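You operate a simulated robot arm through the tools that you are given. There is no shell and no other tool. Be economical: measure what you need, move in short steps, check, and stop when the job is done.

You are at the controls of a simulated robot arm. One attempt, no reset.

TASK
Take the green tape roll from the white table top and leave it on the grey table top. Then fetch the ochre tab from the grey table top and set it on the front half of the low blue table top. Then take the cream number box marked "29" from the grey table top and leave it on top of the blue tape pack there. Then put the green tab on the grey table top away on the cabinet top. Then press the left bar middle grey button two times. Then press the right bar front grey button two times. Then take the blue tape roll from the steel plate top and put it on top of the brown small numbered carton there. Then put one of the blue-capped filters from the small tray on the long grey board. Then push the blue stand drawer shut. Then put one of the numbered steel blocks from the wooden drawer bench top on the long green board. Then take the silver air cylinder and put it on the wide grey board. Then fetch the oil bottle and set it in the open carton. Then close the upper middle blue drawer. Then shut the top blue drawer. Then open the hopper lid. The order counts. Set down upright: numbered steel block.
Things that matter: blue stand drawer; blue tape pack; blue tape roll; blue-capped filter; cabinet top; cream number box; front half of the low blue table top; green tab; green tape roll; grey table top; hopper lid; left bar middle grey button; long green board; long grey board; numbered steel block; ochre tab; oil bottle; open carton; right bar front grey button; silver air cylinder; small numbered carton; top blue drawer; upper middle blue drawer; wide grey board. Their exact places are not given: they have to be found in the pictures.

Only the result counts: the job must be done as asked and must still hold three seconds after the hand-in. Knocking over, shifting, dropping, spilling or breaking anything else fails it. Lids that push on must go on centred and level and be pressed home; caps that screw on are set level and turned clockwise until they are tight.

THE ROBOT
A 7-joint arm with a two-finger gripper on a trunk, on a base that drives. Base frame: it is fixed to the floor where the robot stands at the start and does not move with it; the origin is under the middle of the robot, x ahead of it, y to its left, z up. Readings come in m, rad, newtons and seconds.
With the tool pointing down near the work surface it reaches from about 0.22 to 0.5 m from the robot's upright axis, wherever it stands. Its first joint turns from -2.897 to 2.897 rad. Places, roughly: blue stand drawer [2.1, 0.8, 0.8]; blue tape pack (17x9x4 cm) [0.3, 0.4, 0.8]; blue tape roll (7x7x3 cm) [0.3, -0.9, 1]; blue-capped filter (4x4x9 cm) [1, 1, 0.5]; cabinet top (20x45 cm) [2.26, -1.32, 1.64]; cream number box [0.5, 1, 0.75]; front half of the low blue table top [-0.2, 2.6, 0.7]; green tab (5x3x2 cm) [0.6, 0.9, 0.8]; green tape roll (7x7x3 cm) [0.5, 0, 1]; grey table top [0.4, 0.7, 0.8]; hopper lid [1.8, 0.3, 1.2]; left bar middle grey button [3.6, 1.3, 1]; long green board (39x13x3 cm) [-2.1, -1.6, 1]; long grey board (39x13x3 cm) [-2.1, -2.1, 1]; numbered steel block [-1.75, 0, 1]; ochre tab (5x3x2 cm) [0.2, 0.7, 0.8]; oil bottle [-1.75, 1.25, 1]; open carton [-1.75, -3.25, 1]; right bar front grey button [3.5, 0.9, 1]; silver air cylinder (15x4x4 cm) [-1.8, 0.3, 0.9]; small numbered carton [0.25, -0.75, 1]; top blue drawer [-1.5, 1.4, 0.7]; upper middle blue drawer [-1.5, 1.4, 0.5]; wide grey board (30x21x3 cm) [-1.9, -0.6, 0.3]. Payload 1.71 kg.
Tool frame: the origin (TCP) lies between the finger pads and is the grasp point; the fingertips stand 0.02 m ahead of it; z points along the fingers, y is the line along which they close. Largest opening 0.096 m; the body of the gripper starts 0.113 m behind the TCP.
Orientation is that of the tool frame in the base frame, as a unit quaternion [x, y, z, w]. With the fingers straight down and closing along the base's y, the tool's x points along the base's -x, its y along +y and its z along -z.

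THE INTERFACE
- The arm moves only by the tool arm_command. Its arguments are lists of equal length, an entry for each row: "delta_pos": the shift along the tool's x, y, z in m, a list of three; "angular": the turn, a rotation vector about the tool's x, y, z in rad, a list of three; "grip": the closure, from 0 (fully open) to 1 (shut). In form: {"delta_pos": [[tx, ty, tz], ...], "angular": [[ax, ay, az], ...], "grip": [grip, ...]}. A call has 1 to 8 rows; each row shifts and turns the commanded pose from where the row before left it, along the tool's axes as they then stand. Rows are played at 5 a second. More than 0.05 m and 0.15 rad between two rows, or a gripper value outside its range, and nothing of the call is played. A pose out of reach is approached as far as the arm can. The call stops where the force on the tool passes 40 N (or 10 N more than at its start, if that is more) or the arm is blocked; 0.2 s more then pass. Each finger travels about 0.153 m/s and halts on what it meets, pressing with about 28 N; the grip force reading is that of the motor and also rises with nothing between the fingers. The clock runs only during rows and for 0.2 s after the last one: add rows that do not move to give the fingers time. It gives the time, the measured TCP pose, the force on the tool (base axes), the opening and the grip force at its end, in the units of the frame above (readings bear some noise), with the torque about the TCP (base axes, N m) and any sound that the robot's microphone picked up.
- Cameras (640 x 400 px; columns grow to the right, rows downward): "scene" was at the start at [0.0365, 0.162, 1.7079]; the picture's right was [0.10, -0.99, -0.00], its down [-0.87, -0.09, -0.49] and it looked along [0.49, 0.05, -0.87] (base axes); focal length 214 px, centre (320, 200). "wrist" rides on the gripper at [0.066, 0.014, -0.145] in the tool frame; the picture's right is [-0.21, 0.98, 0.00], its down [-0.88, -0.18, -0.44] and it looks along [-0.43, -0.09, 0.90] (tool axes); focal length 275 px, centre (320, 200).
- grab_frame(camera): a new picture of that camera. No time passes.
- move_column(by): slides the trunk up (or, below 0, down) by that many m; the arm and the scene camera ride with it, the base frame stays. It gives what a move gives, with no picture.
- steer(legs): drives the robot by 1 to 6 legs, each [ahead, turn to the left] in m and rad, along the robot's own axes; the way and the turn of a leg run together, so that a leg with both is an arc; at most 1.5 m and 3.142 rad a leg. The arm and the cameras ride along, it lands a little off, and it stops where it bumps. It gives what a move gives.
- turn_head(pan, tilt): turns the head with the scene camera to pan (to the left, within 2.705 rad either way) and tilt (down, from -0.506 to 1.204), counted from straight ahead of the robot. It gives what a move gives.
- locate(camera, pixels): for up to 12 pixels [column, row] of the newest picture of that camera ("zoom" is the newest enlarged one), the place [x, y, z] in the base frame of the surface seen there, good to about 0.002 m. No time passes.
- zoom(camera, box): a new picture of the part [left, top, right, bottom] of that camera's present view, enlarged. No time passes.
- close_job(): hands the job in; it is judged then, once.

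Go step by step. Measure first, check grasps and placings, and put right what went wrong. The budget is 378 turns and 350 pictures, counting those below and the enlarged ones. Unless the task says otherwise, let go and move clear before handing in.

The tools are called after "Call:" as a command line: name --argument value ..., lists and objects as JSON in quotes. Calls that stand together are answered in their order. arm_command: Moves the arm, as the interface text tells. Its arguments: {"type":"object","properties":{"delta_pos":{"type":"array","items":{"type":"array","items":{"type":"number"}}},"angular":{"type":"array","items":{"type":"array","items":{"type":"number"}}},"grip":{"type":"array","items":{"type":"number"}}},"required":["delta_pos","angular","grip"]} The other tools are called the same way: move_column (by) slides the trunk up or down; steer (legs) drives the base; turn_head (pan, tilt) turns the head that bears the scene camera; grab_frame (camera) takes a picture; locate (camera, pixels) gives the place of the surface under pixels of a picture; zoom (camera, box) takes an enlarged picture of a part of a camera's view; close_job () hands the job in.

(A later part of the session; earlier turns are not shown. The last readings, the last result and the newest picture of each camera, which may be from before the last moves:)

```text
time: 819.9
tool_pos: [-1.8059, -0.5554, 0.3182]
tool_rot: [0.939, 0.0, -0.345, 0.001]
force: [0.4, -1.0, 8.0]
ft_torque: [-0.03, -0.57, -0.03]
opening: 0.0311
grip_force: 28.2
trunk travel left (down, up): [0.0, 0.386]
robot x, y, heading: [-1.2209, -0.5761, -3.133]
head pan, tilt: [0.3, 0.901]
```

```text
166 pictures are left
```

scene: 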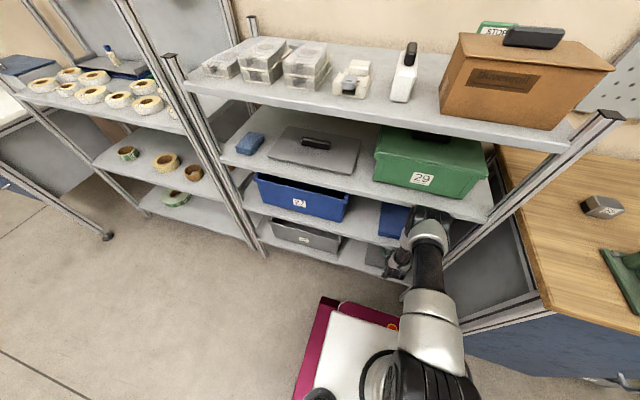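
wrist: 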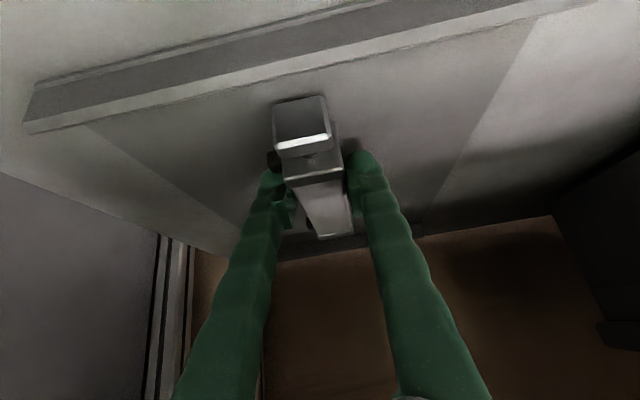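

Resting on the board. Open and back out.

Call:
arm_command --delta_pos '[[-0.0006, 0, -0.0007], [0, 0, 0], [0, 0, 0], [0, 0, 0]]' --angular '[[0, 0, 0], [0, 0, 0], [0, 0, 0], [0, 0, 0]]' --grip '[1, 0.6, 0.4, 0.4]'

Call:
arm_command --delta_pos '[[0, 0, -0.03], [0, 0, -0.03], [0.02, 0, -0.03], [0.02, 0, -0.03], [0, 0, 0]]' --angular '[[0, 0, 0], [0, 0, 0], [0, 0, 0], [0, 0, 0], [0, 0, 0]]' --grip '[0.4, 0.4, 0.4, 0.4, 0.4]'

Call:
grab_frame --camera "wrist"

```text
time: 820.9
tool_pos: [-1.8032, -0.5568, 0.3175]
tool_rot: [0.939, 0.0, -0.343, 0.0]
force: [-0.5, 0.1, -0.2]
ft_torque: [0.01, 0.04, 0.02]
opening: 0.0575
grip_force: 0.0
trunk travel left (down, up): [0.0, 0.386]
robot x, y, heading: [-1.2218, -0.5734, -3.136]
head pan, tilt: [0.3, 0.901]
```

```text
time: 822.1
tool_pos: [-1.6989, -0.5567, 0.3851]
tool_rot: [0.939, 0.001, -0.345, 0.001]
force: [-0.1, 0.2, -0.8]
ft_torque: [0.01, 0.03, 0.0]
opening: 0.0578
grip_force: 0.1
trunk travel left (down, up): [0.0, 0.386]
robot x, y, heading: [-1.2203, -0.5785, -3.132]
head pan, tilt: [0.3, 0.901]
```

```text
165 pictures are left
```

wrist: 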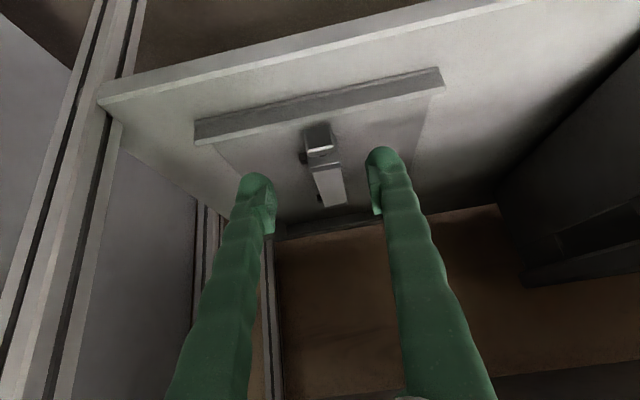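

The cylinder lies on the wide grey board. Back out, tuck, raise, and go to the oil bottle.

Call:
steer --legs '[[-0.4, 0]]'

Call:
move_column --by 0.38

Call:
arm_command --delta_pos '[[0, 0, -0.04], [0, 0, -0.04], [0, 0, -0.04], [0, 0, -0.04], [0, 0, -0.05], [0, 0, -0.05], [0, 0, -0.05], [0, 0, -0.03]]' --angular '[[0, 0.12, 0], [0, 0.12, 0], [0, 0.12, 0], [0, 0.12, 0], [0, 0.12, 0], [0, 0.1, 0], [0, 0, 0], [0, 0, 0]]' --grip '[0.4, 0.4, 0.4, 0.4, 0.4, 0.4, 0, 0]'

Call:
steer --legs '[[0, -1.579], [1.5, 0], [0, 1.571]]'

Call:
turn_head --pan -0.1 --tilt 0.8

Call:
grab_frame --camera "scene"

```text
time: 824.8
tool_pos: [-1.2957, -0.5535, 0.3821]
tool_rot: [0.939, 0.002, -0.343, 0.001]
force: [-0.6, 0.2, -0.3]
ft_torque: [0.0, 0.0, -0.01]
opening: 0.0574
grip_force: 0.1
trunk travel left (down, up): [0.0, 0.386]
robot x, y, heading: [-0.8181, -0.575, -3.131]
head pan, tilt: [0.3, 0.901]
```

```text
time: 828.5
tool_pos: [-1.2906, -0.5544, 0.7694]
tool_rot: [0.937, 0.002, -0.349, 0.002]
force: [-0.1, -0.6, 0.2]
ft_torque: [-0.03, -0.04, 0.02]
opening: 0.0578
grip_force: 0.1
trunk travel left (down, up): [-0.38, 0.006]
robot x, y, heading: [-0.8197, -0.5736, -3.131]
head pan, tilt: [0.3, 0.901]
```

```text
time: 830.2
tool_pos: [-1.1917, -0.5553, 1.0856]
tool_rot: [1.0, 0.001, -0.008, 0.0]
force: [0.7, 0.0, 0.7]
ft_torque: [-0.01, -0.01, -0.01]
opening: 0.096
grip_force: 0.0
trunk travel left (down, up): [-0.38, 0.006]
robot x, y, heading: [-0.8164, -0.573, -3.135]
head pan, tilt: [0.3, 0.901]
```

```text
time: 847.2
tool_pos: [-1.2219, 0.9554, 1.0844]
tool_rot: [1.0, -0.008, -0.007, 0.0]
force: [0.6, 0.7, -0.2]
ft_torque: [0.02, -0.03, -0.04]
opening: 0.096
grip_force: 0.0
trunk travel left (down, up): [-0.38, 0.006]
robot x, y, heading: [-0.8514, 0.9391, 3.131]
head pan, tilt: [0.3, 0.901]
```

```text
time: 848.1
tool_pos: [-1.2067, 0.956, 1.0901]
tool_rot: [1.0, -0.008, -0.015, 0.001]
force: [-0.5, 0.2, -0.6]
ft_torque: [-0.02, -0.05, -0.02]
opening: 0.0961
grip_force: 0.0
trunk travel left (down, up): [-0.38, 0.006]
robot x, y, heading: [-0.8476, 0.9328, 3.132]
head pan, tilt: [-0.099, 0.799]
```

```text
164 pictures are left
```

scene: 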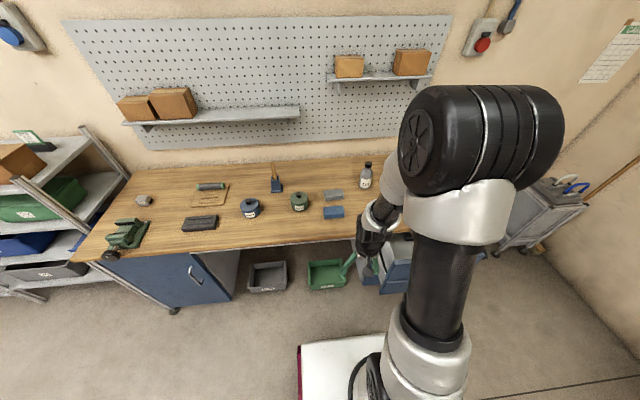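

Call:
zoom --camera "scene" --box '[310, 145, 410, 245]'

Call:
locate --camera "scene" --pixels '[[366, 182], [366, 167], [365, 190], [333, 195], [334, 211], [385, 272], [385, 245]]'

```text
4.00 times, centred on (360, 195) of scene
```

zoom: 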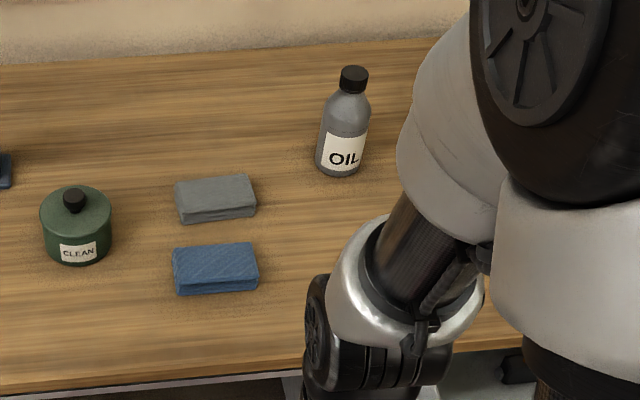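

```text
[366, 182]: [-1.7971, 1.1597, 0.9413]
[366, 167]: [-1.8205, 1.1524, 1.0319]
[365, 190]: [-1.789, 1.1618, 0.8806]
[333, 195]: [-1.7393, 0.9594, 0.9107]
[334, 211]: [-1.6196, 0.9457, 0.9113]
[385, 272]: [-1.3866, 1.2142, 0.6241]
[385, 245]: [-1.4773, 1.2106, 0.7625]
```

Bottle centre ≈(-1.827,1.157), cap top ≈1.045. I'll grip it by the cap with a pitched hand. Drive closer (left of the open drawers).

Call:
steer --legs '[[0.3, 0.0]]'

Call:
arm_command --delta_pos '[[0, -0.03, 0], [0, -0.03, 0], [-0.03, -0.03, -0.03], [-0.03, 0, -0.03], [-0.03, 0, -0.03], [-0.03, 0, -0.03], [0, 0, 0]]' --angular '[[0, 0, 0], [0, 0, 0], [0, 0, 0], [0, -0.1, 0], [0, -0.1, 0], [0, -0.1, 0], [0, 0, 0]]' --grip '[0.4, 0.4, 0.4, 0.4, 0.4, 0.4, 0.4]'

Call:
grab_frame --camera "wrist"

Call:
grab_frame --camera "scene"

```text
time: 850.2
tool_pos: [-1.4976, 0.9574, 1.0923]
tool_rot: [1.0, -0.009, -0.018, -0.001]
force: [-1.0, 0.5, -0.3]
ft_torque: [-0.04, -0.02, -0.03]
opening: 0.0958
grip_force: 0.1
trunk travel left (down, up): [-0.38, 0.006]
robot x, y, heading: [-1.1459, 0.9362, 3.133]
head pan, tilt: [-0.099, 0.799]
```

```text
refused: row 3 steps farther than a row can; nothing moved
```

```text
162 pictures are left
```

wrist: 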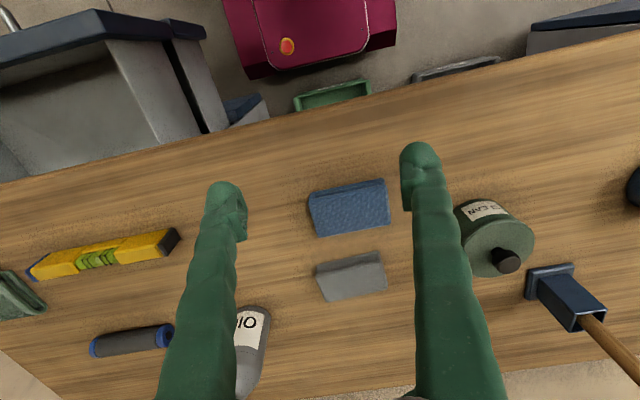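

```text
161 pictures are left
```

scene: 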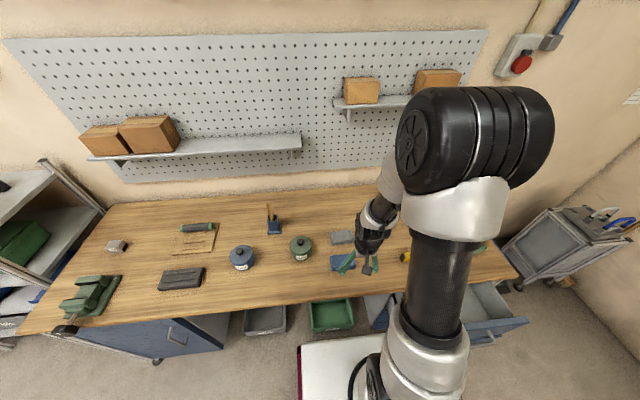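

Call:
arm_command --delta_pos '[[0, 0, -0.05], [0, 0, -0.05], [0, 0, -0.04], [0, -0.05, 0], [0, -0.05, 0], [0, -0.05, 0], [0, -0.04, 0], [0, 0, 0]]' --angular '[[0, 0, 0], [0, 0, 0], [0, 0, 0], [0, 0, 0], [0, 0, 0], [0, 0, 0], [0, 0, 0], [0, 0, 0]]' --grip '[0.4, 0.4, 0.4, 0.4, 0.4, 0.4, 0.4, 0.4]'

Call:
arm_command --delta_pos '[[-0.04, 0, 0.002], [-0.0397, 0, 0.005], [-0.039, 0, 0.009], [-0.038, 0, 0.0125], [-0.0365, 0, 0.0164], [-0.0345, 0, 0.02], [0, 0, 0]]' --angular '[[0, -0.1, 0], [0, -0.1, 0], [0, -0.1, 0], [0, -0.1, 0], [0, -0.1, 0], [0, -0.1, 0], [0, 0, 0]]' --grip '[0.4, 0.4, 0.4, 0.4, 0.4, 0.4, 0.4]'

Call:
grab_frame --camera "wrist"

```text
time: 852.0
tool_pos: [-1.4856, 1.1444, 1.2337]
tool_rot: [1.0, -0.008, -0.02, 0.0]
force: [0.2, -0.3, 0.8]
ft_torque: [-0.02, 0.05, 0.01]
opening: 0.0576
grip_force: 0.0
trunk travel left (down, up): [-0.38, 0.006]
robot x, y, heading: [-1.1459, 0.9377, 3.136]
head pan, tilt: [-0.099, 0.799]
```

```text
time: 853.6
tool_pos: [-1.7292, 1.1514, 1.2364]
tool_rot: [0.949, -0.008, -0.314, -0.004]
force: [-0.4, 0.0, 1.4]
ft_torque: [0.03, -0.05, -0.03]
opening: 0.0578
grip_force: 0.2
trunk travel left (down, up): [-0.38, 0.006]
robot x, y, heading: [-1.1463, 0.9405, 3.127]
head pan, tilt: [-0.099, 0.799]
```

```text
160 pictures are left
```

wrist: 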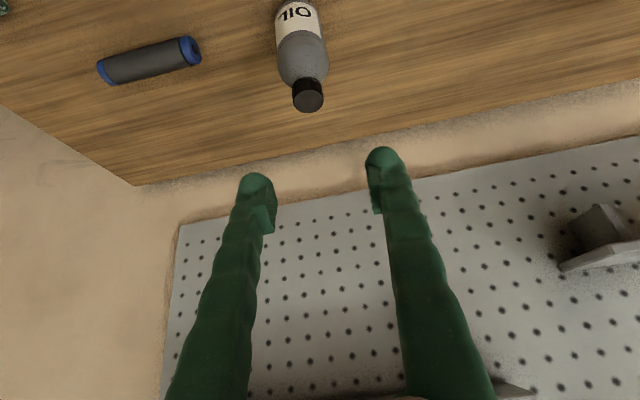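

Call:
zoom --camera "wrist" --box '[260, 0, 360, 120]'

Call:
locate --camera "zoom" --pixels '[[160, 330], [150, 290], [130, 290], [190, 290], [150, 230], [110, 210], [200, 200], [110, 100], [190, 90], [160, 310]]'

```text
3.33 times, centred on (310, 60) of wrist
```

zoom: 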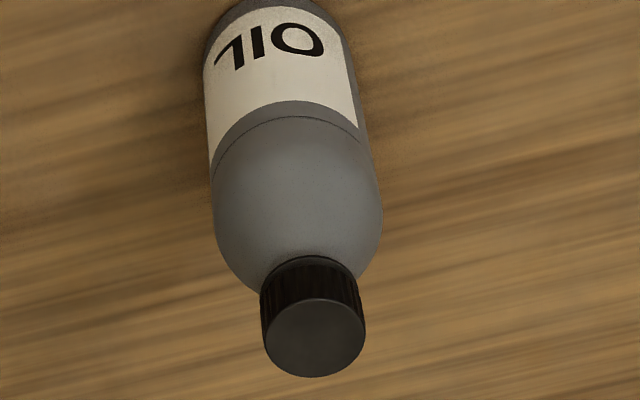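

```text
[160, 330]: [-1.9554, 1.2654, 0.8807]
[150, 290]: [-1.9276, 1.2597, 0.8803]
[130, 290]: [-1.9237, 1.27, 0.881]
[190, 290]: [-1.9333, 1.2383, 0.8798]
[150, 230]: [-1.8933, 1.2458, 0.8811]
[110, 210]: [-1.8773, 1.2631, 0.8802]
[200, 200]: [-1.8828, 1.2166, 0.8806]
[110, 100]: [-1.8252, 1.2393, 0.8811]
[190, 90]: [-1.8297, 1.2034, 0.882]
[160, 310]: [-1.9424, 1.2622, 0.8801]
```

Call:
locate --camera "zoom" --pixels '[[316, 340], [312, 300], [270, 345], [362, 335], [312, 270], [316, 370], [300, 200], [215, 185], [375, 200], [285, 60]]'

```text
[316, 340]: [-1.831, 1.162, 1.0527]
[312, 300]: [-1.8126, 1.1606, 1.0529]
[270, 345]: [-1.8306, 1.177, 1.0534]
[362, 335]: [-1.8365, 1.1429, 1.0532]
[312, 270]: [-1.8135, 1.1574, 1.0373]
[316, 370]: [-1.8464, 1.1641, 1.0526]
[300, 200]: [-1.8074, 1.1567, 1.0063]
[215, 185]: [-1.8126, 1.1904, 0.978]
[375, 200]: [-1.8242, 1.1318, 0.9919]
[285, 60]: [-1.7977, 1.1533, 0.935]
```

Cap: centre (-1.830,1.160), top 1.053, ø36 mm. Approach.

Call:
arm_command --delta_pos '[[0.0083, -0.0016, 0.0385], [0.0083, -0.0016, 0.0385], [0.0083, -0.0016, 0.0385], [0.0083, -0.0016, 0.0385], [0, 0, 0]]' --angular '[[0, 0, 0], [0, 0, 0], [0, 0, 0], [0, 0, 0], [0, 0, 0]]' --grip '[0.4, 0.4, 0.4, 0.4, 0.4]'

Call:
grab_frame --camera "wrist"

```text
time: 854.8
tool_pos: [-1.7915, 1.1571, 1.0947]
tool_rot: [0.949, -0.008, -0.314, -0.003]
force: [-0.6, -1.0, 0.1]
ft_torque: [0.02, 0.0, -0.03]
opening: 0.0574
grip_force: 0.1
trunk travel left (down, up): [-0.38, 0.006]
robot x, y, heading: [-1.1484, 0.9378, 3.133]
head pan, tilt: [-0.099, 0.799]
```

```text
158 pictures are left
```

wrist: 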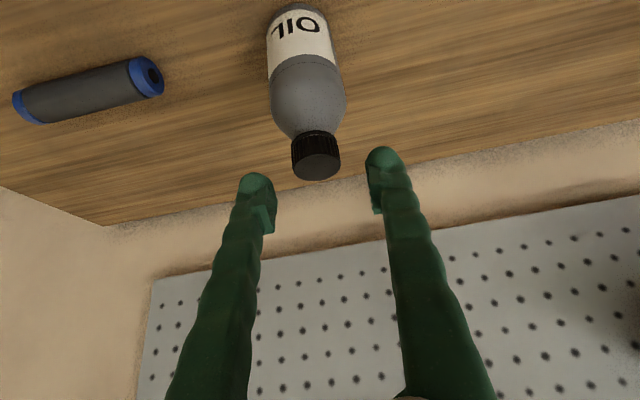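

Call:
arm_command --delta_pos '[[-0.0007, -0.0024, 0.027], [0, 0, 0.0266], [0, 0, 0], [0, 0, 0], [0, 0, 0], [0, 0, 0]]' --angular '[[0, 0, 0], [0, 0, 0], [0, 0, 0], [0, 0, 0], [0, 0, 0], [0, 0, 0]]' --grip '[0.4, 0.4, 0.4, 0.7, 1, 1]'

Call:
grab_frame --camera "wrist"

```text
time: 856.2
tool_pos: [-1.8253, 1.1614, 1.0506]
tool_rot: [0.949, -0.008, -0.315, -0.004]
force: [-0.6, 0.5, -0.2]
ft_torque: [0.03, 0.0, 0.0]
opening: 0.0372
grip_force: 28.4
trunk travel left (down, up): [-0.38, 0.006]
robot x, y, heading: [-1.1498, 0.9392, 3.136]
head pan, tilt: [-0.099, 0.799]
```

```text
157 pictures are left
```

wrist: 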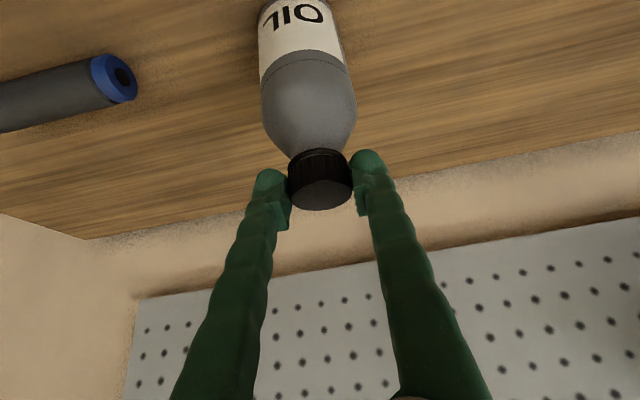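

Gripped at the cap. Lift slowly.

Call:
arm_command --delta_pos '[[-0.009, 0, -0.012], [-0.018, 0, -0.024], [-0.018, 0, -0.024], [-0.018, 0, -0.024], [-0.018, 0, -0.024], [0, 0, 0]]' --angular '[[0, 0, 0], [0, 0, 0], [0, 0, 0], [0, 0, 0], [0, 0, 0], [0, 0, 0]]' --grip '[1, 1, 1, 1, 1, 1]'

Call:
grab_frame --camera "wrist"

Call:
grab_frame --camera "scene"

```text
time: 857.6
tool_pos: [-1.8251, 1.1641, 1.1837]
tool_rot: [0.95, -0.008, -0.313, -0.003]
force: [-0.9, 0.5, -3.9]
ft_torque: [0.01, -0.03, 0.01]
opening: 0.037
grip_force: 28.2
trunk travel left (down, up): [-0.38, 0.006]
robot x, y, heading: [-1.1496, 0.9406, 3.132]
head pan, tilt: [-0.099, 0.799]
```

```text
156 pictures are left
```

wrist: 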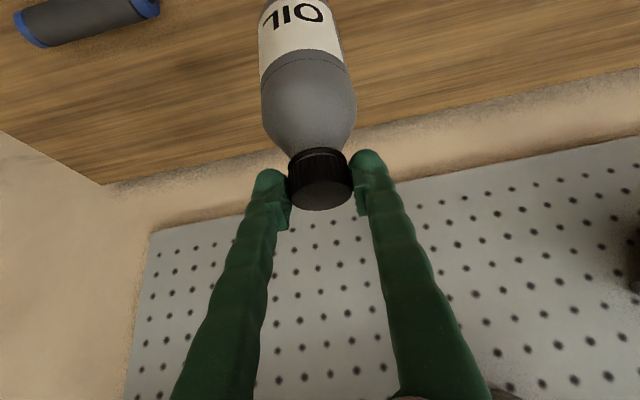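

```text
155 pictures are left
```

scene: 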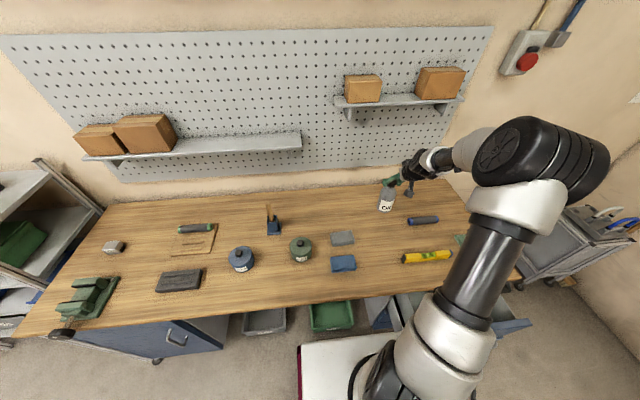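

Lifted. Back away, centre the arm, and drive south to the open carton.

Call:
steer --legs '[[-0.33, 0]]'

Call:
arm_command --delta_pos '[[0.01, 0.04, -0.01], [0.01, 0.04, -0.01], [0.01, 0.04, -0.01], [0.01, 0.04, -0.01], [0.01, 0.04, -0.01], [0, 0, 0]]' --angular '[[0, 0, 0], [0, 0, 0], [0, 0, 0], [0, 0, 0], [0, 0, 0], [0, 0, 0]]' --grip '[1, 1, 1, 1, 1, 1]'

Call:
steer --legs '[[0, 1.58], [1.5, 0], [1.5, 0], [0.7, 0]]'

Call:
turn_head --pan -0.9 --tilt 0.7

Call:
grab_frame --camera "scene"

```text
time: 859.9
tool_pos: [-1.4953, 1.1603, 1.1844]
tool_rot: [0.949, -0.008, -0.314, -0.004]
force: [0.9, 0.3, -3.8]
ft_torque: [0.03, 0.0, -0.03]
opening: 0.0372
grip_force: 28.1
trunk travel left (down, up): [-0.38, 0.006]
robot x, y, heading: [-0.8213, 0.9332, 3.135]
head pan, tilt: [-0.099, 0.799]
```

```text
time: 861.3
tool_pos: [-1.4132, 0.9588, 1.2046]
tool_rot: [0.947, -0.009, -0.32, -0.004]
force: [0.2, 0.3, -3.8]
ft_torque: [-0.02, -0.04, 0.01]
opening: 0.0371
grip_force: 27.8
trunk travel left (down, up): [-0.38, 0.006]
robot x, y, heading: [-0.8244, 0.937, 3.133]
head pan, tilt: [-0.099, 0.799]
```

```text
time: 885.1
tool_pos: [-0.8266, -3.355, 1.2033]
tool_rot: [0.672, 0.667, -0.228, 0.225]
force: [1.2, 0.4, -3.2]
ft_torque: [0.04, -0.01, -0.01]
opening: 0.0365
grip_force: 27.4
trunk travel left (down, up): [-0.38, 0.006]
robot x, y, heading: [-0.8094, -2.7649, -1.571]
head pan, tilt: [-0.099, 0.799]
```

```text
time: 886.2
tool_pos: [-0.8259, -3.335, 1.2139]
tool_rot: [0.671, 0.665, -0.234, 0.23]
force: [0.3, -0.6, -4.1]
ft_torque: [0.03, -0.02, 0.02]
opening: 0.0369
grip_force: 28.0
trunk travel left (down, up): [-0.38, 0.006]
robot x, y, heading: [-0.8078, -2.7639, -1.572]
head pan, tilt: [-0.901, 0.7]
```

```text
154 pictures are left
```

scene: 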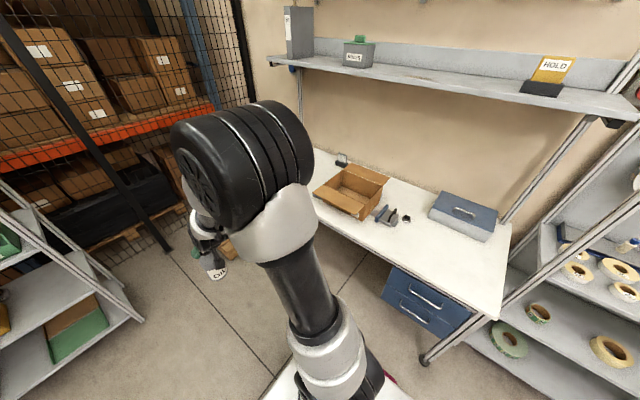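

Carton at (350,190). Zoom and measure.

Call:
zoom --camera "scene" --box '[300, 150, 420, 250]'

Call:
locate --camera "zoom" --pixels '[[265, 185], [215, 130], [410, 165], [340, 245], [95, 195], [310, 250], [230, 250], [440, 150], [290, 170], [220, 320], [450, 270], [300, 220]]'

```text
4.00 times, centred on (360, 200) of scene
```

zoom: 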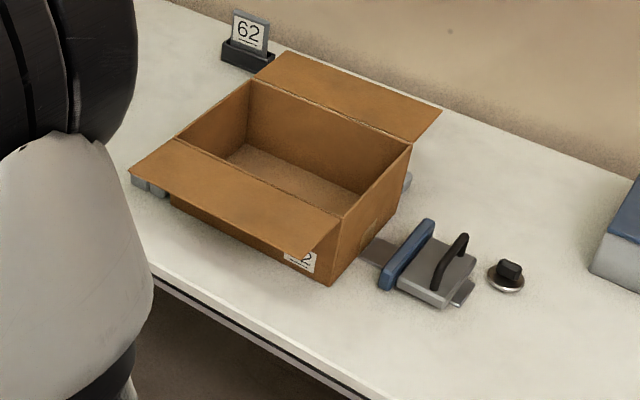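

```text
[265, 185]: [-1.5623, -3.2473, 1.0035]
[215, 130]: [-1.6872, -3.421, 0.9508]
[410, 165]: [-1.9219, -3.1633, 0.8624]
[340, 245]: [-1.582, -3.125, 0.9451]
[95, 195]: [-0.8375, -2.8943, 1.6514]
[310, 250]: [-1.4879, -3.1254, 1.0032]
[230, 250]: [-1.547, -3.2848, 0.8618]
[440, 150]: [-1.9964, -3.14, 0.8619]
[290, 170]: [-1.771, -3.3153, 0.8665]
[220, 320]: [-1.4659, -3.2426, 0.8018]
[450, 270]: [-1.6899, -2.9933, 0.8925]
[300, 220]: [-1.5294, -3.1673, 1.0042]
```

Call:
locate --camera "zoom" --pixels '[[252, 84], [407, 148], [182, 138], [338, 216], [260, 140], [340, 180], [300, 120], [240, 160], [225, 165], [330, 60], [435, 110], [300, 55]]'

```text
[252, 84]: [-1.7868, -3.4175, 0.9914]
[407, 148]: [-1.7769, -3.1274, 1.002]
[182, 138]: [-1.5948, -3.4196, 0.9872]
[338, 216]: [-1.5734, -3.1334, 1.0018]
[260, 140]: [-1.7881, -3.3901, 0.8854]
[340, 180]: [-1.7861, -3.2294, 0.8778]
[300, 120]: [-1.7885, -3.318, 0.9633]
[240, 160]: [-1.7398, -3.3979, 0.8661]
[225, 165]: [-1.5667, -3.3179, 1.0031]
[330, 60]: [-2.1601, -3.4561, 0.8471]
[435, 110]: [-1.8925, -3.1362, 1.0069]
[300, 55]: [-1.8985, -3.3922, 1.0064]
```

Call:
locate --camera "scene" --pixels '[[400, 78], [400, 84], [330, 66], [450, 90], [300, 160], [333, 158], [510, 315]]'

```text
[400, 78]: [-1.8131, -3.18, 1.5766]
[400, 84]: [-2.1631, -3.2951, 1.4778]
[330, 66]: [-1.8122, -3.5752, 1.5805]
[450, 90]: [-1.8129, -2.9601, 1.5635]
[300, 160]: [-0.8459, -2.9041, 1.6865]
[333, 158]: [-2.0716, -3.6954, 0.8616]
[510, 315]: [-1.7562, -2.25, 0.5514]
```

Call:
locate --camera "scene" --pixels '[[100, 285], [140, 318], [215, 272], [160, 240], [60, 220], [232, 250]]'

```text
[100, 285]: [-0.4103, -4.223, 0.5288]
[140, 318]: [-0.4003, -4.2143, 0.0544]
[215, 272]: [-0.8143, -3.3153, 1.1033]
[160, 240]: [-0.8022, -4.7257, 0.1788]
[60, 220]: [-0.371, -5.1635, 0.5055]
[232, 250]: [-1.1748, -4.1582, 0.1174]
```

Call:
steer --legs '[[0.52, 0], [0, -1.571], [0.28, 0]]'

Call:
arm_command --delta_pos '[[0, 0, 0], [0, 0, 0]]' --angular '[[0, 0, 0], [0, 0, 0]]' --grip '[1, 1]'

Call:
grab_frame --camera "wrist"

```text
time: 895.6
tool_pos: [-1.6621, -3.2685, 1.2165]
tool_rot: [0.944, 0.003, -0.33, -0.001]
force: [0.4, -0.1, -3.3]
ft_torque: [0.0, -0.06, 0.02]
opening: 0.0366
grip_force: 28.2
trunk travel left (down, up): [-0.38, 0.006]
robot x, y, heading: [-1.0917, -3.2766, -3.122]
head pan, tilt: [-0.901, 0.7]
```

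```text
time: 896.2
tool_pos: [-1.6479, -3.2689, 1.2224]
tool_rot: [0.942, 0.002, -0.334, -0.003]
force: [0.0, -0.1, -3.5]
ft_torque: [-0.02, -0.06, 0.02]
opening: 0.0366
grip_force: 28.1
trunk travel left (down, up): [-0.38, 0.006]
robot x, y, heading: [-1.0901, -3.2789, -3.123]
head pan, tilt: [-0.901, 0.7]
```

```text
152 pictures are left
```

wrist: 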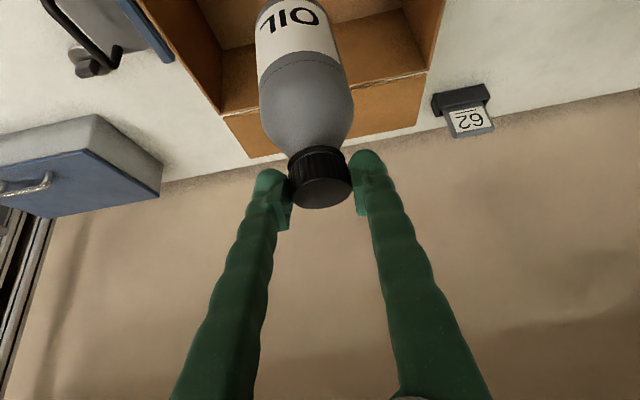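

Call:
arm_command --delta_pos '[[-0.0216, 0.003, 0.0161], [0, 0, 0], [0.0239, 0, 0.032], [0, 0, 0]]' --angular '[[0, 0.043, 0], [0, 0, 0], [0, 0, 0], [0, 0, 0]]' --grip '[1, 1, 1, 1]'

Call:
turn_head --pan 0.4 --tilt 0.7

Call:
grab_frame --camera "scene"

Call:
grab_frame --camera "wrist"

```text
time: 897.2
tool_pos: [-1.6714, -3.2723, 1.1834]
tool_rot: [0.949, 0.004, -0.316, -0.001]
force: [0.6, -0.1, -2.8]
ft_torque: [0.0, -0.02, 0.01]
opening: 0.0367
grip_force: 27.7
trunk travel left (down, up): [-0.38, 0.006]
robot x, y, heading: [-1.0916, -3.2743, -3.129]
head pan, tilt: [-0.901, 0.7]
```

```text
time: 898.7
tool_pos: [-1.674, -3.2721, 1.1834]
tool_rot: [0.949, 0.003, -0.315, -0.001]
force: [1.0, 0.4, -2.7]
ft_torque: [0.01, -0.05, 0.01]
opening: 0.0363
grip_force: 28.0
trunk travel left (down, up): [-0.38, 0.006]
robot x, y, heading: [-1.0897, -3.2789, -3.124]
head pan, tilt: [0.4, 0.7]
```

```text
151 pictures are left
```

scene: 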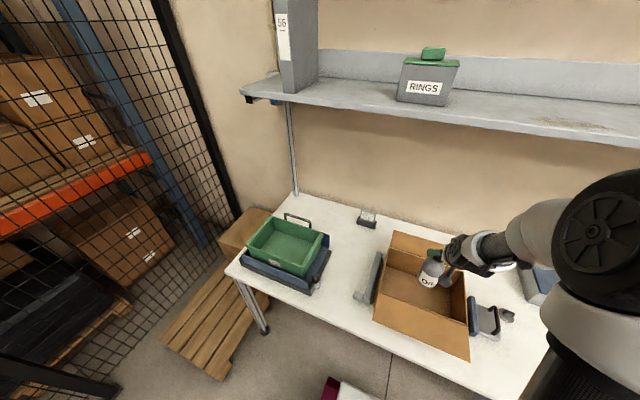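

```text
150 pictures are left
```

wrist: 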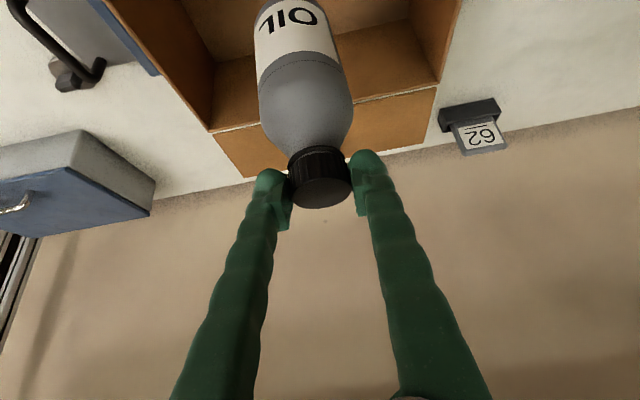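

Call:
zoom --camera "scene" --box '[350, 215, 500, 365]'

Call:
locate --camera "wrist" --pixels '[[300, 30], [262, 60], [210, 132], [437, 85], [212, 60], [420, 40], [230, 90]]'

```text
2.67 times, centred on (425, 290) of scene
```

zoom: 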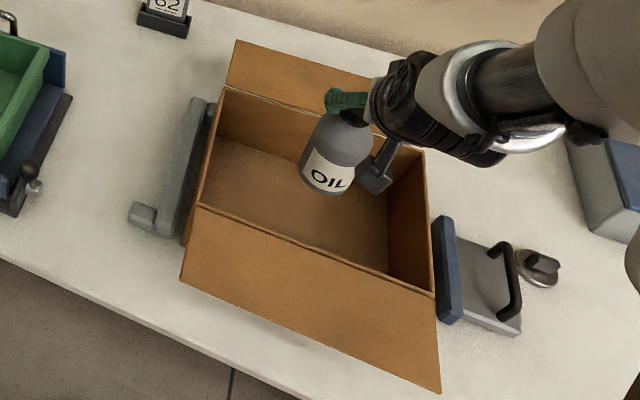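

```text
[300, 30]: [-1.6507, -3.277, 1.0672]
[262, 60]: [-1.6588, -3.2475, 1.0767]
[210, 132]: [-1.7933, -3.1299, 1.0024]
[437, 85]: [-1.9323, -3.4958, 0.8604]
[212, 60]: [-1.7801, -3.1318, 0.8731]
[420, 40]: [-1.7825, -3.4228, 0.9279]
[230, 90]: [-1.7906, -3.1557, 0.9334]
```

Clear all round. Lower the bottle into the carton.

Call:
arm_command --delta_pos '[[0.0239, 0, 0.032], [0.0239, 0, 0.032], [0.0239, 0, 0.032], [0.009, 0, 0.012], [0, 0, 0]]' --angular '[[0, 0, 0], [0, 0, 0], [0, 0, 0], [0, 0, 0], [0, 0, 0]]' --grip '[1, 1, 1, 1, 1]'

Call:
arm_command --delta_pos '[[0.003, 0, 0.004], [0.0018, 0, 0.0024], [0.0012, 0, 0.0016], [0, 0, 0]]' --angular '[[0, 0, 0], [0, 0, 0], [0, 0, 0], [0, 0, 0]]' --grip '[1, 1, 1, 1]'

```text
time: 899.9
tool_pos: [-1.6753, -3.2701, 1.0492]
tool_rot: [0.949, 0.002, -0.315, -0.001]
force: [-0.4, 0.5, -3.9]
ft_torque: [0.02, -0.06, -0.01]
opening: 0.0365
grip_force: 27.9
trunk travel left (down, up): [-0.38, 0.006]
robot x, y, heading: [-1.0923, -3.2731, -3.122]
head pan, tilt: [0.4, 0.7]
```

```text
time: 900.9
tool_pos: [-1.6754, -3.2713, 1.0387]
tool_rot: [0.949, 0.003, -0.316, 0.0]
force: [-1.0, -0.1, 2.5]
ft_torque: [-0.06, 0.06, -0.04]
opening: 0.0363
grip_force: 28.3
trunk travel left (down, up): [-0.38, 0.006]
robot x, y, heading: [-1.0912, -3.2761, -3.125]
head pan, tilt: [0.4, 0.7]
```

Contact just felt. A touch lower, then open and withdraw.

Call:
arm_command --delta_pos '[[0.0006, 0, 0.0008], [0, 0, 0], [0, 0, 0], [0, 0, 0], [0, 0, 0]]' --angular '[[0, 0, 0], [0, 0, 0], [0, 0, 0], [0, 0, 0], [0, 0, 0]]' --grip '[1, 0.8, 0.5, 0.35, 0.35]'

Call:
arm_command --delta_pos '[[0, 0, -0.02], [0, 0, -0.03], [0, 0, -0.04], [-0.03, 0, -0.03], [-0.03, 0, -0.03], [0, 0, 0]]' --angular '[[0, 0, 0], [0, 0, 0], [0, 0, 0], [0, 0, 0], [0, 0, 0], [0, 0, 0]]' --grip '[0.35, 0.35, 0.35, 0.35, 0.35, 0.35]'

Call:
grab_frame --camera "wrist"

Call:
zoom --camera "scene" --box '[350, 215, 500, 365]'

```text
time: 902.1
tool_pos: [-1.6742, -3.2711, 1.038]
tool_rot: [0.949, 0.003, -0.315, 0.0]
force: [0.8, -0.7, 0.6]
ft_torque: [0.0, -0.02, 0.0]
opening: 0.0622
grip_force: 0.0
trunk travel left (down, up): [-0.38, 0.006]
robot x, y, heading: [-1.091, -3.2769, -3.125]
head pan, tilt: [0.4, 0.7]
```

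```text
time: 903.5
tool_pos: [-1.6334, -3.2719, 1.1934]
tool_rot: [0.949, 0.002, -0.314, -0.002]
force: [-0.6, 0.0, -0.5]
ft_torque: [-0.05, -0.04, -0.01]
opening: 0.0621
grip_force: 0.0
trunk travel left (down, up): [-0.38, 0.006]
robot x, y, heading: [-1.0934, -3.2772, -3.127]
head pan, tilt: [0.4, 0.7]
```

```text
148 pictures are left
```

wrist: 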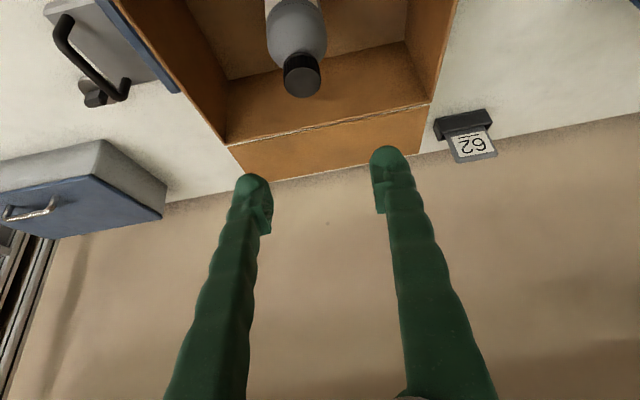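

```text
2.67 times, centred on (425, 290) of scene
```

zoom: 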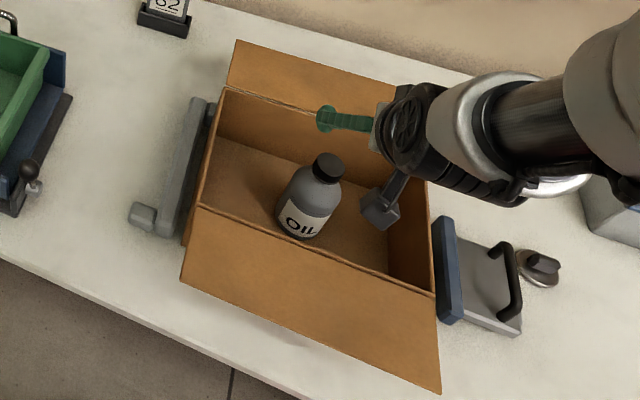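

The bottle stands in the carton. Now to the blue drawers.

Call:
steer --legs '[[-0.28, 0]]'

Call:
arm_command --delta_pos '[[0.03, 0, -0.02], [0.03, 0, -0.02], [0.03, 0, -0.02], [0.03, 0, -0.02], [0.04, 0, 0], [0.04, 0, 0], [0, 0, 0]]' --angular '[[0, 0.11, 0], [0, 0.11, 0], [0, 0.11, 0], [0, 0.11, 0], [0, 0.1, 0], [0, 0.1, 0], [0, 0, 0]]' --grip '[1, 1, 1, 1, 1, 1, 1]'

Call:
steer --legs '[[0, -1.585], [1.5, 0], [1.5, 0], [1.5, 0]]'

```text
time: 905.5
tool_pos: [-1.3571, -3.2687, 1.1898]
tool_rot: [0.95, 0.005, -0.313, 0.0]
force: [0.8, 0.3, 1.1]
ft_torque: [0.02, 0.07, 0.01]
opening: 0.0626
grip_force: 0.2
trunk travel left (down, up): [-0.38, 0.006]
robot x, y, heading: [-0.8117, -3.2706, -3.118]
head pan, tilt: [0.4, 0.7]
```

```text
time: 907.1
tool_pos: [-1.1299, -3.2648, 1.1983]
tool_rot: [1.0, 0.005, -0.001, -0.001]
force: [-0.9, 0.4, -0.3]
ft_torque: [-0.01, -0.04, -0.02]
opening: 0.0001
grip_force: 27.9
trunk travel left (down, up): [-0.38, 0.006]
robot x, y, heading: [-0.8094, -3.2694, -3.123]
head pan, tilt: [0.4, 0.7]
```

```text
time: 934.7
tool_pos: [-0.9007, 1.5269, 1.2]
tool_rot: [0.71, -0.704, 0.001, -0.003]
force: [-0.5, 0.2, -0.2]
ft_torque: [0.0, -0.01, 0.0]
opening: 0.0002
grip_force: 28.1
trunk travel left (down, up): [-0.38, 0.006]
robot x, y, heading: [-0.9067, 1.211, 1.591]
head pan, tilt: [0.4, 0.7]
```

Call:
turn_head --pan 1.3 --tilt 0.9

Call:
grab_frame --camera "scene"

```text
time: 935.9
tool_pos: [-0.8999, 1.5105, 1.2031]
tool_rot: [0.711, -0.703, -0.005, -0.007]
force: [0.0, 1.1, -0.6]
ft_torque: [-0.07, -0.02, 0.0]
opening: 0.0
grip_force: 28.4
trunk travel left (down, up): [-0.38, 0.006]
robot x, y, heading: [-0.9051, 1.2072, 1.594]
head pan, tilt: [1.3, 0.901]
```

```text
146 pictures are left
```

scene: 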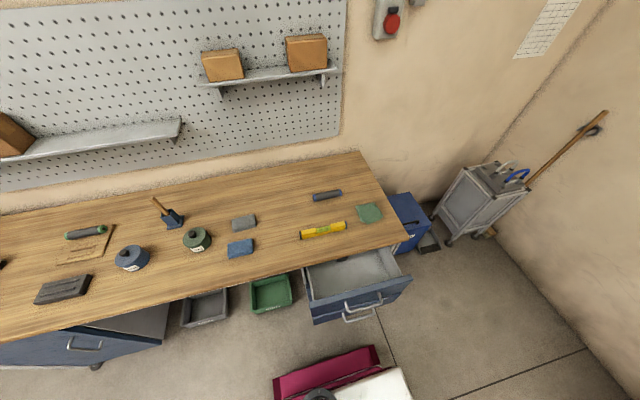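

Call:
zoom --camera "scene" --box '[280, 230, 430, 340]'

Call:
locate --camera "zoom" --pixels '[[140, 300], [540, 210], [330, 260], [300, 330], [420, 300], [290, 290], [120, 180], [400, 340], [150, 360], [370, 370], [330, 200]]'

```text
3.64 times, centred on (355, 285) of scene
```

zoom: 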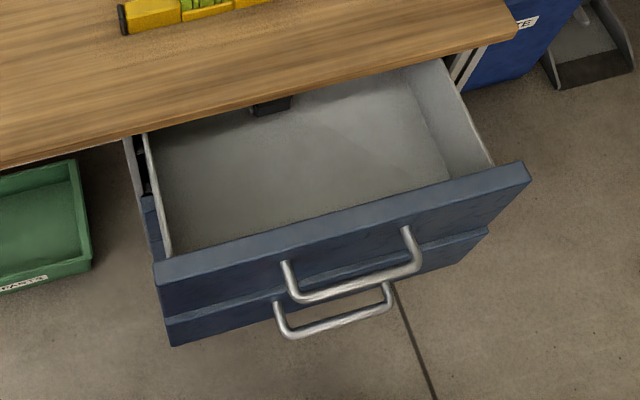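

```text
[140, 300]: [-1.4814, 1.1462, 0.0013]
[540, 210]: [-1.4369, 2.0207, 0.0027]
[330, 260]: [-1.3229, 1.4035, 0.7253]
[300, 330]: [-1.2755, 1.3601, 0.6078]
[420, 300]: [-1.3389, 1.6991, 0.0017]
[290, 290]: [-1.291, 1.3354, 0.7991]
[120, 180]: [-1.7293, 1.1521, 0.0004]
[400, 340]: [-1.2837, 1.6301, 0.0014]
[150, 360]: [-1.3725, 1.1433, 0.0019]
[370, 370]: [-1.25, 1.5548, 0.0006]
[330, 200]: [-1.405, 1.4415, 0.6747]
```

The top two drawers are pulled out (front x≈-1.32, y 1.18–1.64). I'll face them and look from a lower viewpoint.

Call:
steer --legs '[[0, -0.8], [0.28, 0], [0, 2.348]]'

Call:
move_column --by -0.37

Call:
turn_head --pan 0.1 --tilt 0.7

Call:
grab_frame --camera "scene"

```text
time: 947.1
tool_pos: [-1.0082, 1.4167, 1.2034]
tool_rot: [1.0, -0.001, -0.009, -0.002]
force: [-0.5, 0.0, -0.5]
ft_torque: [0.01, 0.0, 0.02]
opening: 0.0001
grip_force: 28.4
trunk travel left (down, up): [-0.38, 0.006]
robot x, y, heading: [-0.7112, 1.4142, -3.126]
head pan, tilt: [1.3, 0.901]
```

```text
time: 950.7
tool_pos: [-0.9904, 1.416, 0.839]
tool_rot: [1.0, -0.001, -0.016, -0.002]
force: [0.2, 0.0, -0.1]
ft_torque: [-0.01, 0.0, -0.01]
opening: 0.0
grip_force: 28.0
trunk travel left (down, up): [-0.01, 0.376]
robot x, y, heading: [-0.7114, 1.4188, -3.127]
head pan, tilt: [1.3, 0.901]
```

```text
time: 952.1
tool_pos: [-0.989, 1.4157, 0.838]
tool_rot: [1.0, 0.0, -0.016, -0.002]
force: [-0.1, 0.3, -0.6]
ft_torque: [0.0, 0.0, 0.0]
opening: 0.0002
grip_force: 28.2
trunk travel left (down, up): [-0.01, 0.376]
robot x, y, heading: [-0.7106, 1.4162, -3.135]
head pan, tilt: [0.099, 0.7]
```

```text
144 pictures are left
```

scene: 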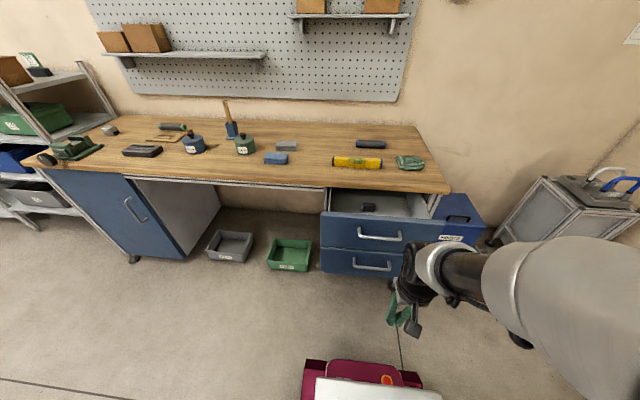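

Call:
zoom --camera "scene" --box '[310, 170, 460, 290]'

Call:
locate --camera "zoom" --pixels '[[60, 190], [60, 225], [60, 310], [60, 325], [60, 345], [60, 350], [60, 390], [250, 270], [290, 285], [330, 300], [330, 330], [180, 355]]'

```text
3.33 times, centred on (385, 230) of scene
```

zoom: 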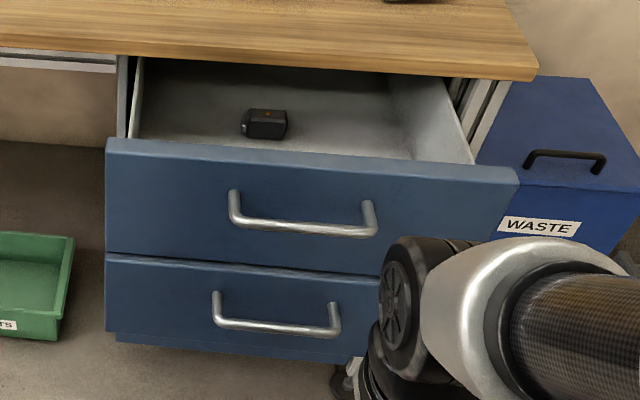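

```text
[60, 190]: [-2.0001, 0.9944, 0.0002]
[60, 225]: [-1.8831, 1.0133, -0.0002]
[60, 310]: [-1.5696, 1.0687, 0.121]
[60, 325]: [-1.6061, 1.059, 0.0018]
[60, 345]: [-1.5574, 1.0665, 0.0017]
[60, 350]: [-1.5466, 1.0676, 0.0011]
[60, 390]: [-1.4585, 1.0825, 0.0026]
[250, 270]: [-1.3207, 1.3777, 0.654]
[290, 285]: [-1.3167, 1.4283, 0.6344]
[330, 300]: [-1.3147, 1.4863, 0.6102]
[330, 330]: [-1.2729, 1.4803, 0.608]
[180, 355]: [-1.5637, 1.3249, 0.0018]
```

Call:
locate --camera "zoom" --pixels '[[130, 142], [130, 160], [130, 250], [130, 258], [130, 265], [130, 325], [130, 333], [300, 228], [270, 325], [500, 190], [110, 200], [215, 340]]'

```text
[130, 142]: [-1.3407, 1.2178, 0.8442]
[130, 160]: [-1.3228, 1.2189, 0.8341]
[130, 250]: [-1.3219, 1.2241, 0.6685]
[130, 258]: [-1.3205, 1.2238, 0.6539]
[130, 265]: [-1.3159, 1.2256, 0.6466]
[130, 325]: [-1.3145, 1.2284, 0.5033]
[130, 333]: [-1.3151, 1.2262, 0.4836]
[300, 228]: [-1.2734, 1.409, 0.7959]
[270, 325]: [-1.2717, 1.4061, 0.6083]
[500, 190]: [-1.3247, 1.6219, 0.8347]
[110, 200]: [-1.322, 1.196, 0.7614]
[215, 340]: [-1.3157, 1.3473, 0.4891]
```

Second ("upper middle") panel: z 0.48–0.65, x -1.316, handle bar at z 0.608. I'll push it at z≈0.55 with the closed fingers pointed horizontally forward.

Call:
steer --legs '[[-0.12, 0]]'

Call:
arm_command --delta_pos '[[-0.0274, 0, 0.0208], [-0.0247, 0, 0.024], [-0.0217, 0, 0.0268], [-0.0183, 0, 0.0291], [-0.0146, 0, 0.0312], [-0.0108, 0, 0.0327], [-0.0069, 0, 0.0337], [-0.0028, 0, 0.0343]]' --angular '[[0, -0.12, 0], [0, -0.12, 0], [0, -0.12, 0], [0, -0.12, 0], [0, -0.12, 0], [0, -0.12, 0], [0, -0.12, 0], [0, -0.12, 0]]' --grip '[1, 1, 1, 1, 1, 1, 1, 1]'

Call:
arm_command --delta_pos '[[0.0209, 0, 0.0137], [0.0222, 0, 0.0116], [0.0232, 0, 0.0093], [0.024, 0, 0.0069], [0.0246, 0, 0.0045], [0, 0, 0]]' --angular '[[0, -0.1, 0], [0, -0.1, 0], [0, -0.1, 0], [0, -0.1, 0], [0, -0.1, 0], [0, 0, 0]]' --grip '[1, 1, 1, 1, 1, 1]'

Call:
grab_frame --camera "wrist"

Call:
grab_frame --camera "scene"

```text
time: 953.4
tool_pos: [-0.8861, 1.4173, 0.8332]
tool_rot: [1.0, 0.0, -0.007, -0.002]
force: [0.5, -0.3, -0.3]
ft_torque: [-0.03, 0.12, 0.01]
opening: 0.0001
grip_force: 28.3
trunk travel left (down, up): [-0.01, 0.376]
robot x, y, heading: [-0.5936, 1.4174, -3.133]
head pan, tilt: [0.099, 0.7]
```

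```text
time: 955.1
tool_pos: [-1.1363, 1.4174, 0.6913]
tool_rot: [0.88, 0.001, -0.476, -0.001]
force: [0.2, 0.2, -0.7]
ft_torque: [-0.01, 0.0, 0.0]
opening: 0.0001
grip_force: 27.9
out of reach, approached as far as the arm can: row 1, 2, 3, 4, 5
trunk travel left (down, up): [-0.01, 0.376]
robot x, y, heading: [-0.5946, 1.4202, -3.125]
head pan, tilt: [0.099, 0.7]
```

```text
time: 956.5
tool_pos: [-1.1374, 1.4167, 0.5654]
tool_rot: [0.736, 0.0, -0.677, -0.002]
force: [0.3, -0.7, 0.6]
ft_torque: [0.01, 0.01, 0.01]
opening: 0.0001
grip_force: 28.2
trunk travel left (down, up): [-0.01, 0.376]
robot x, y, heading: [-0.5944, 1.4183, -3.13]
head pan, tilt: [0.099, 0.7]
```

```text
142 pictures are left
```

wrist: 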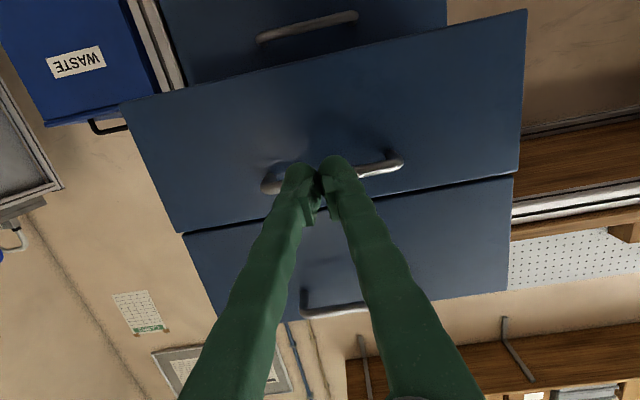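

```text
141 pictures are left
```

scene: 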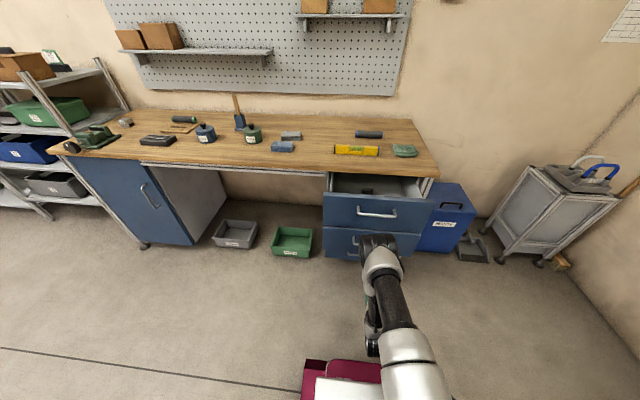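

Call:
locate --camera "wrist" --pixels '[[400, 40], [230, 40], [350, 110], [310, 25], [230, 250]]'

Call:
arm_command --delta_pos '[[0.015, 0, 0.001], [0, 0, 0]]' --angular '[[0, 0, 0], [0, 0, 0]]' --grip '[1, 1]'

Call:
steer --legs '[[0.13, 0]]'

Call:
grab_frame --camera "wrist"

```text
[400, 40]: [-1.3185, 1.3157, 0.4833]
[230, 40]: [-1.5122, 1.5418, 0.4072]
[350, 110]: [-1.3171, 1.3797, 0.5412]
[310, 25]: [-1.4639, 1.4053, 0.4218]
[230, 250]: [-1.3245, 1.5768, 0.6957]
```

```text
time: 957.1
tool_pos: [-1.1373, 1.4167, 0.5528]
tool_rot: [0.735, 0.001, -0.678, -0.001]
force: [-0.8, 0.5, 0.2]
ft_torque: [-0.02, -0.02, 0.0]
opening: 0.0
grip_force: 28.0
trunk travel left (down, up): [-0.01, 0.376]
robot x, y, heading: [-0.5922, 1.4159, -3.131]
head pan, tilt: [0.099, 0.7]
```

```text
time: 958.5
tool_pos: [-1.2669, 1.4139, 0.5519]
tool_rot: [0.735, 0.001, -0.678, -0.001]
force: [0.1, 0.0, 1.1]
ft_torque: [0.0, -0.05, 0.02]
opening: 0.0
grip_force: 28.1
trunk travel left (down, up): [-0.01, 0.376]
robot x, y, heading: [-0.7247, 1.4161, -3.124]
head pan, tilt: [0.099, 0.7]
```

```text
140 pictures are left
```

wrist: 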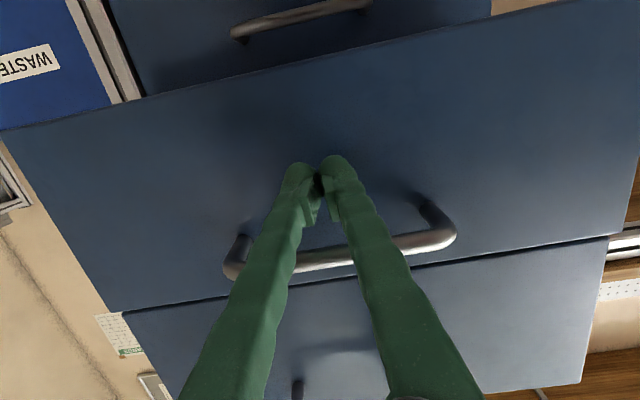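

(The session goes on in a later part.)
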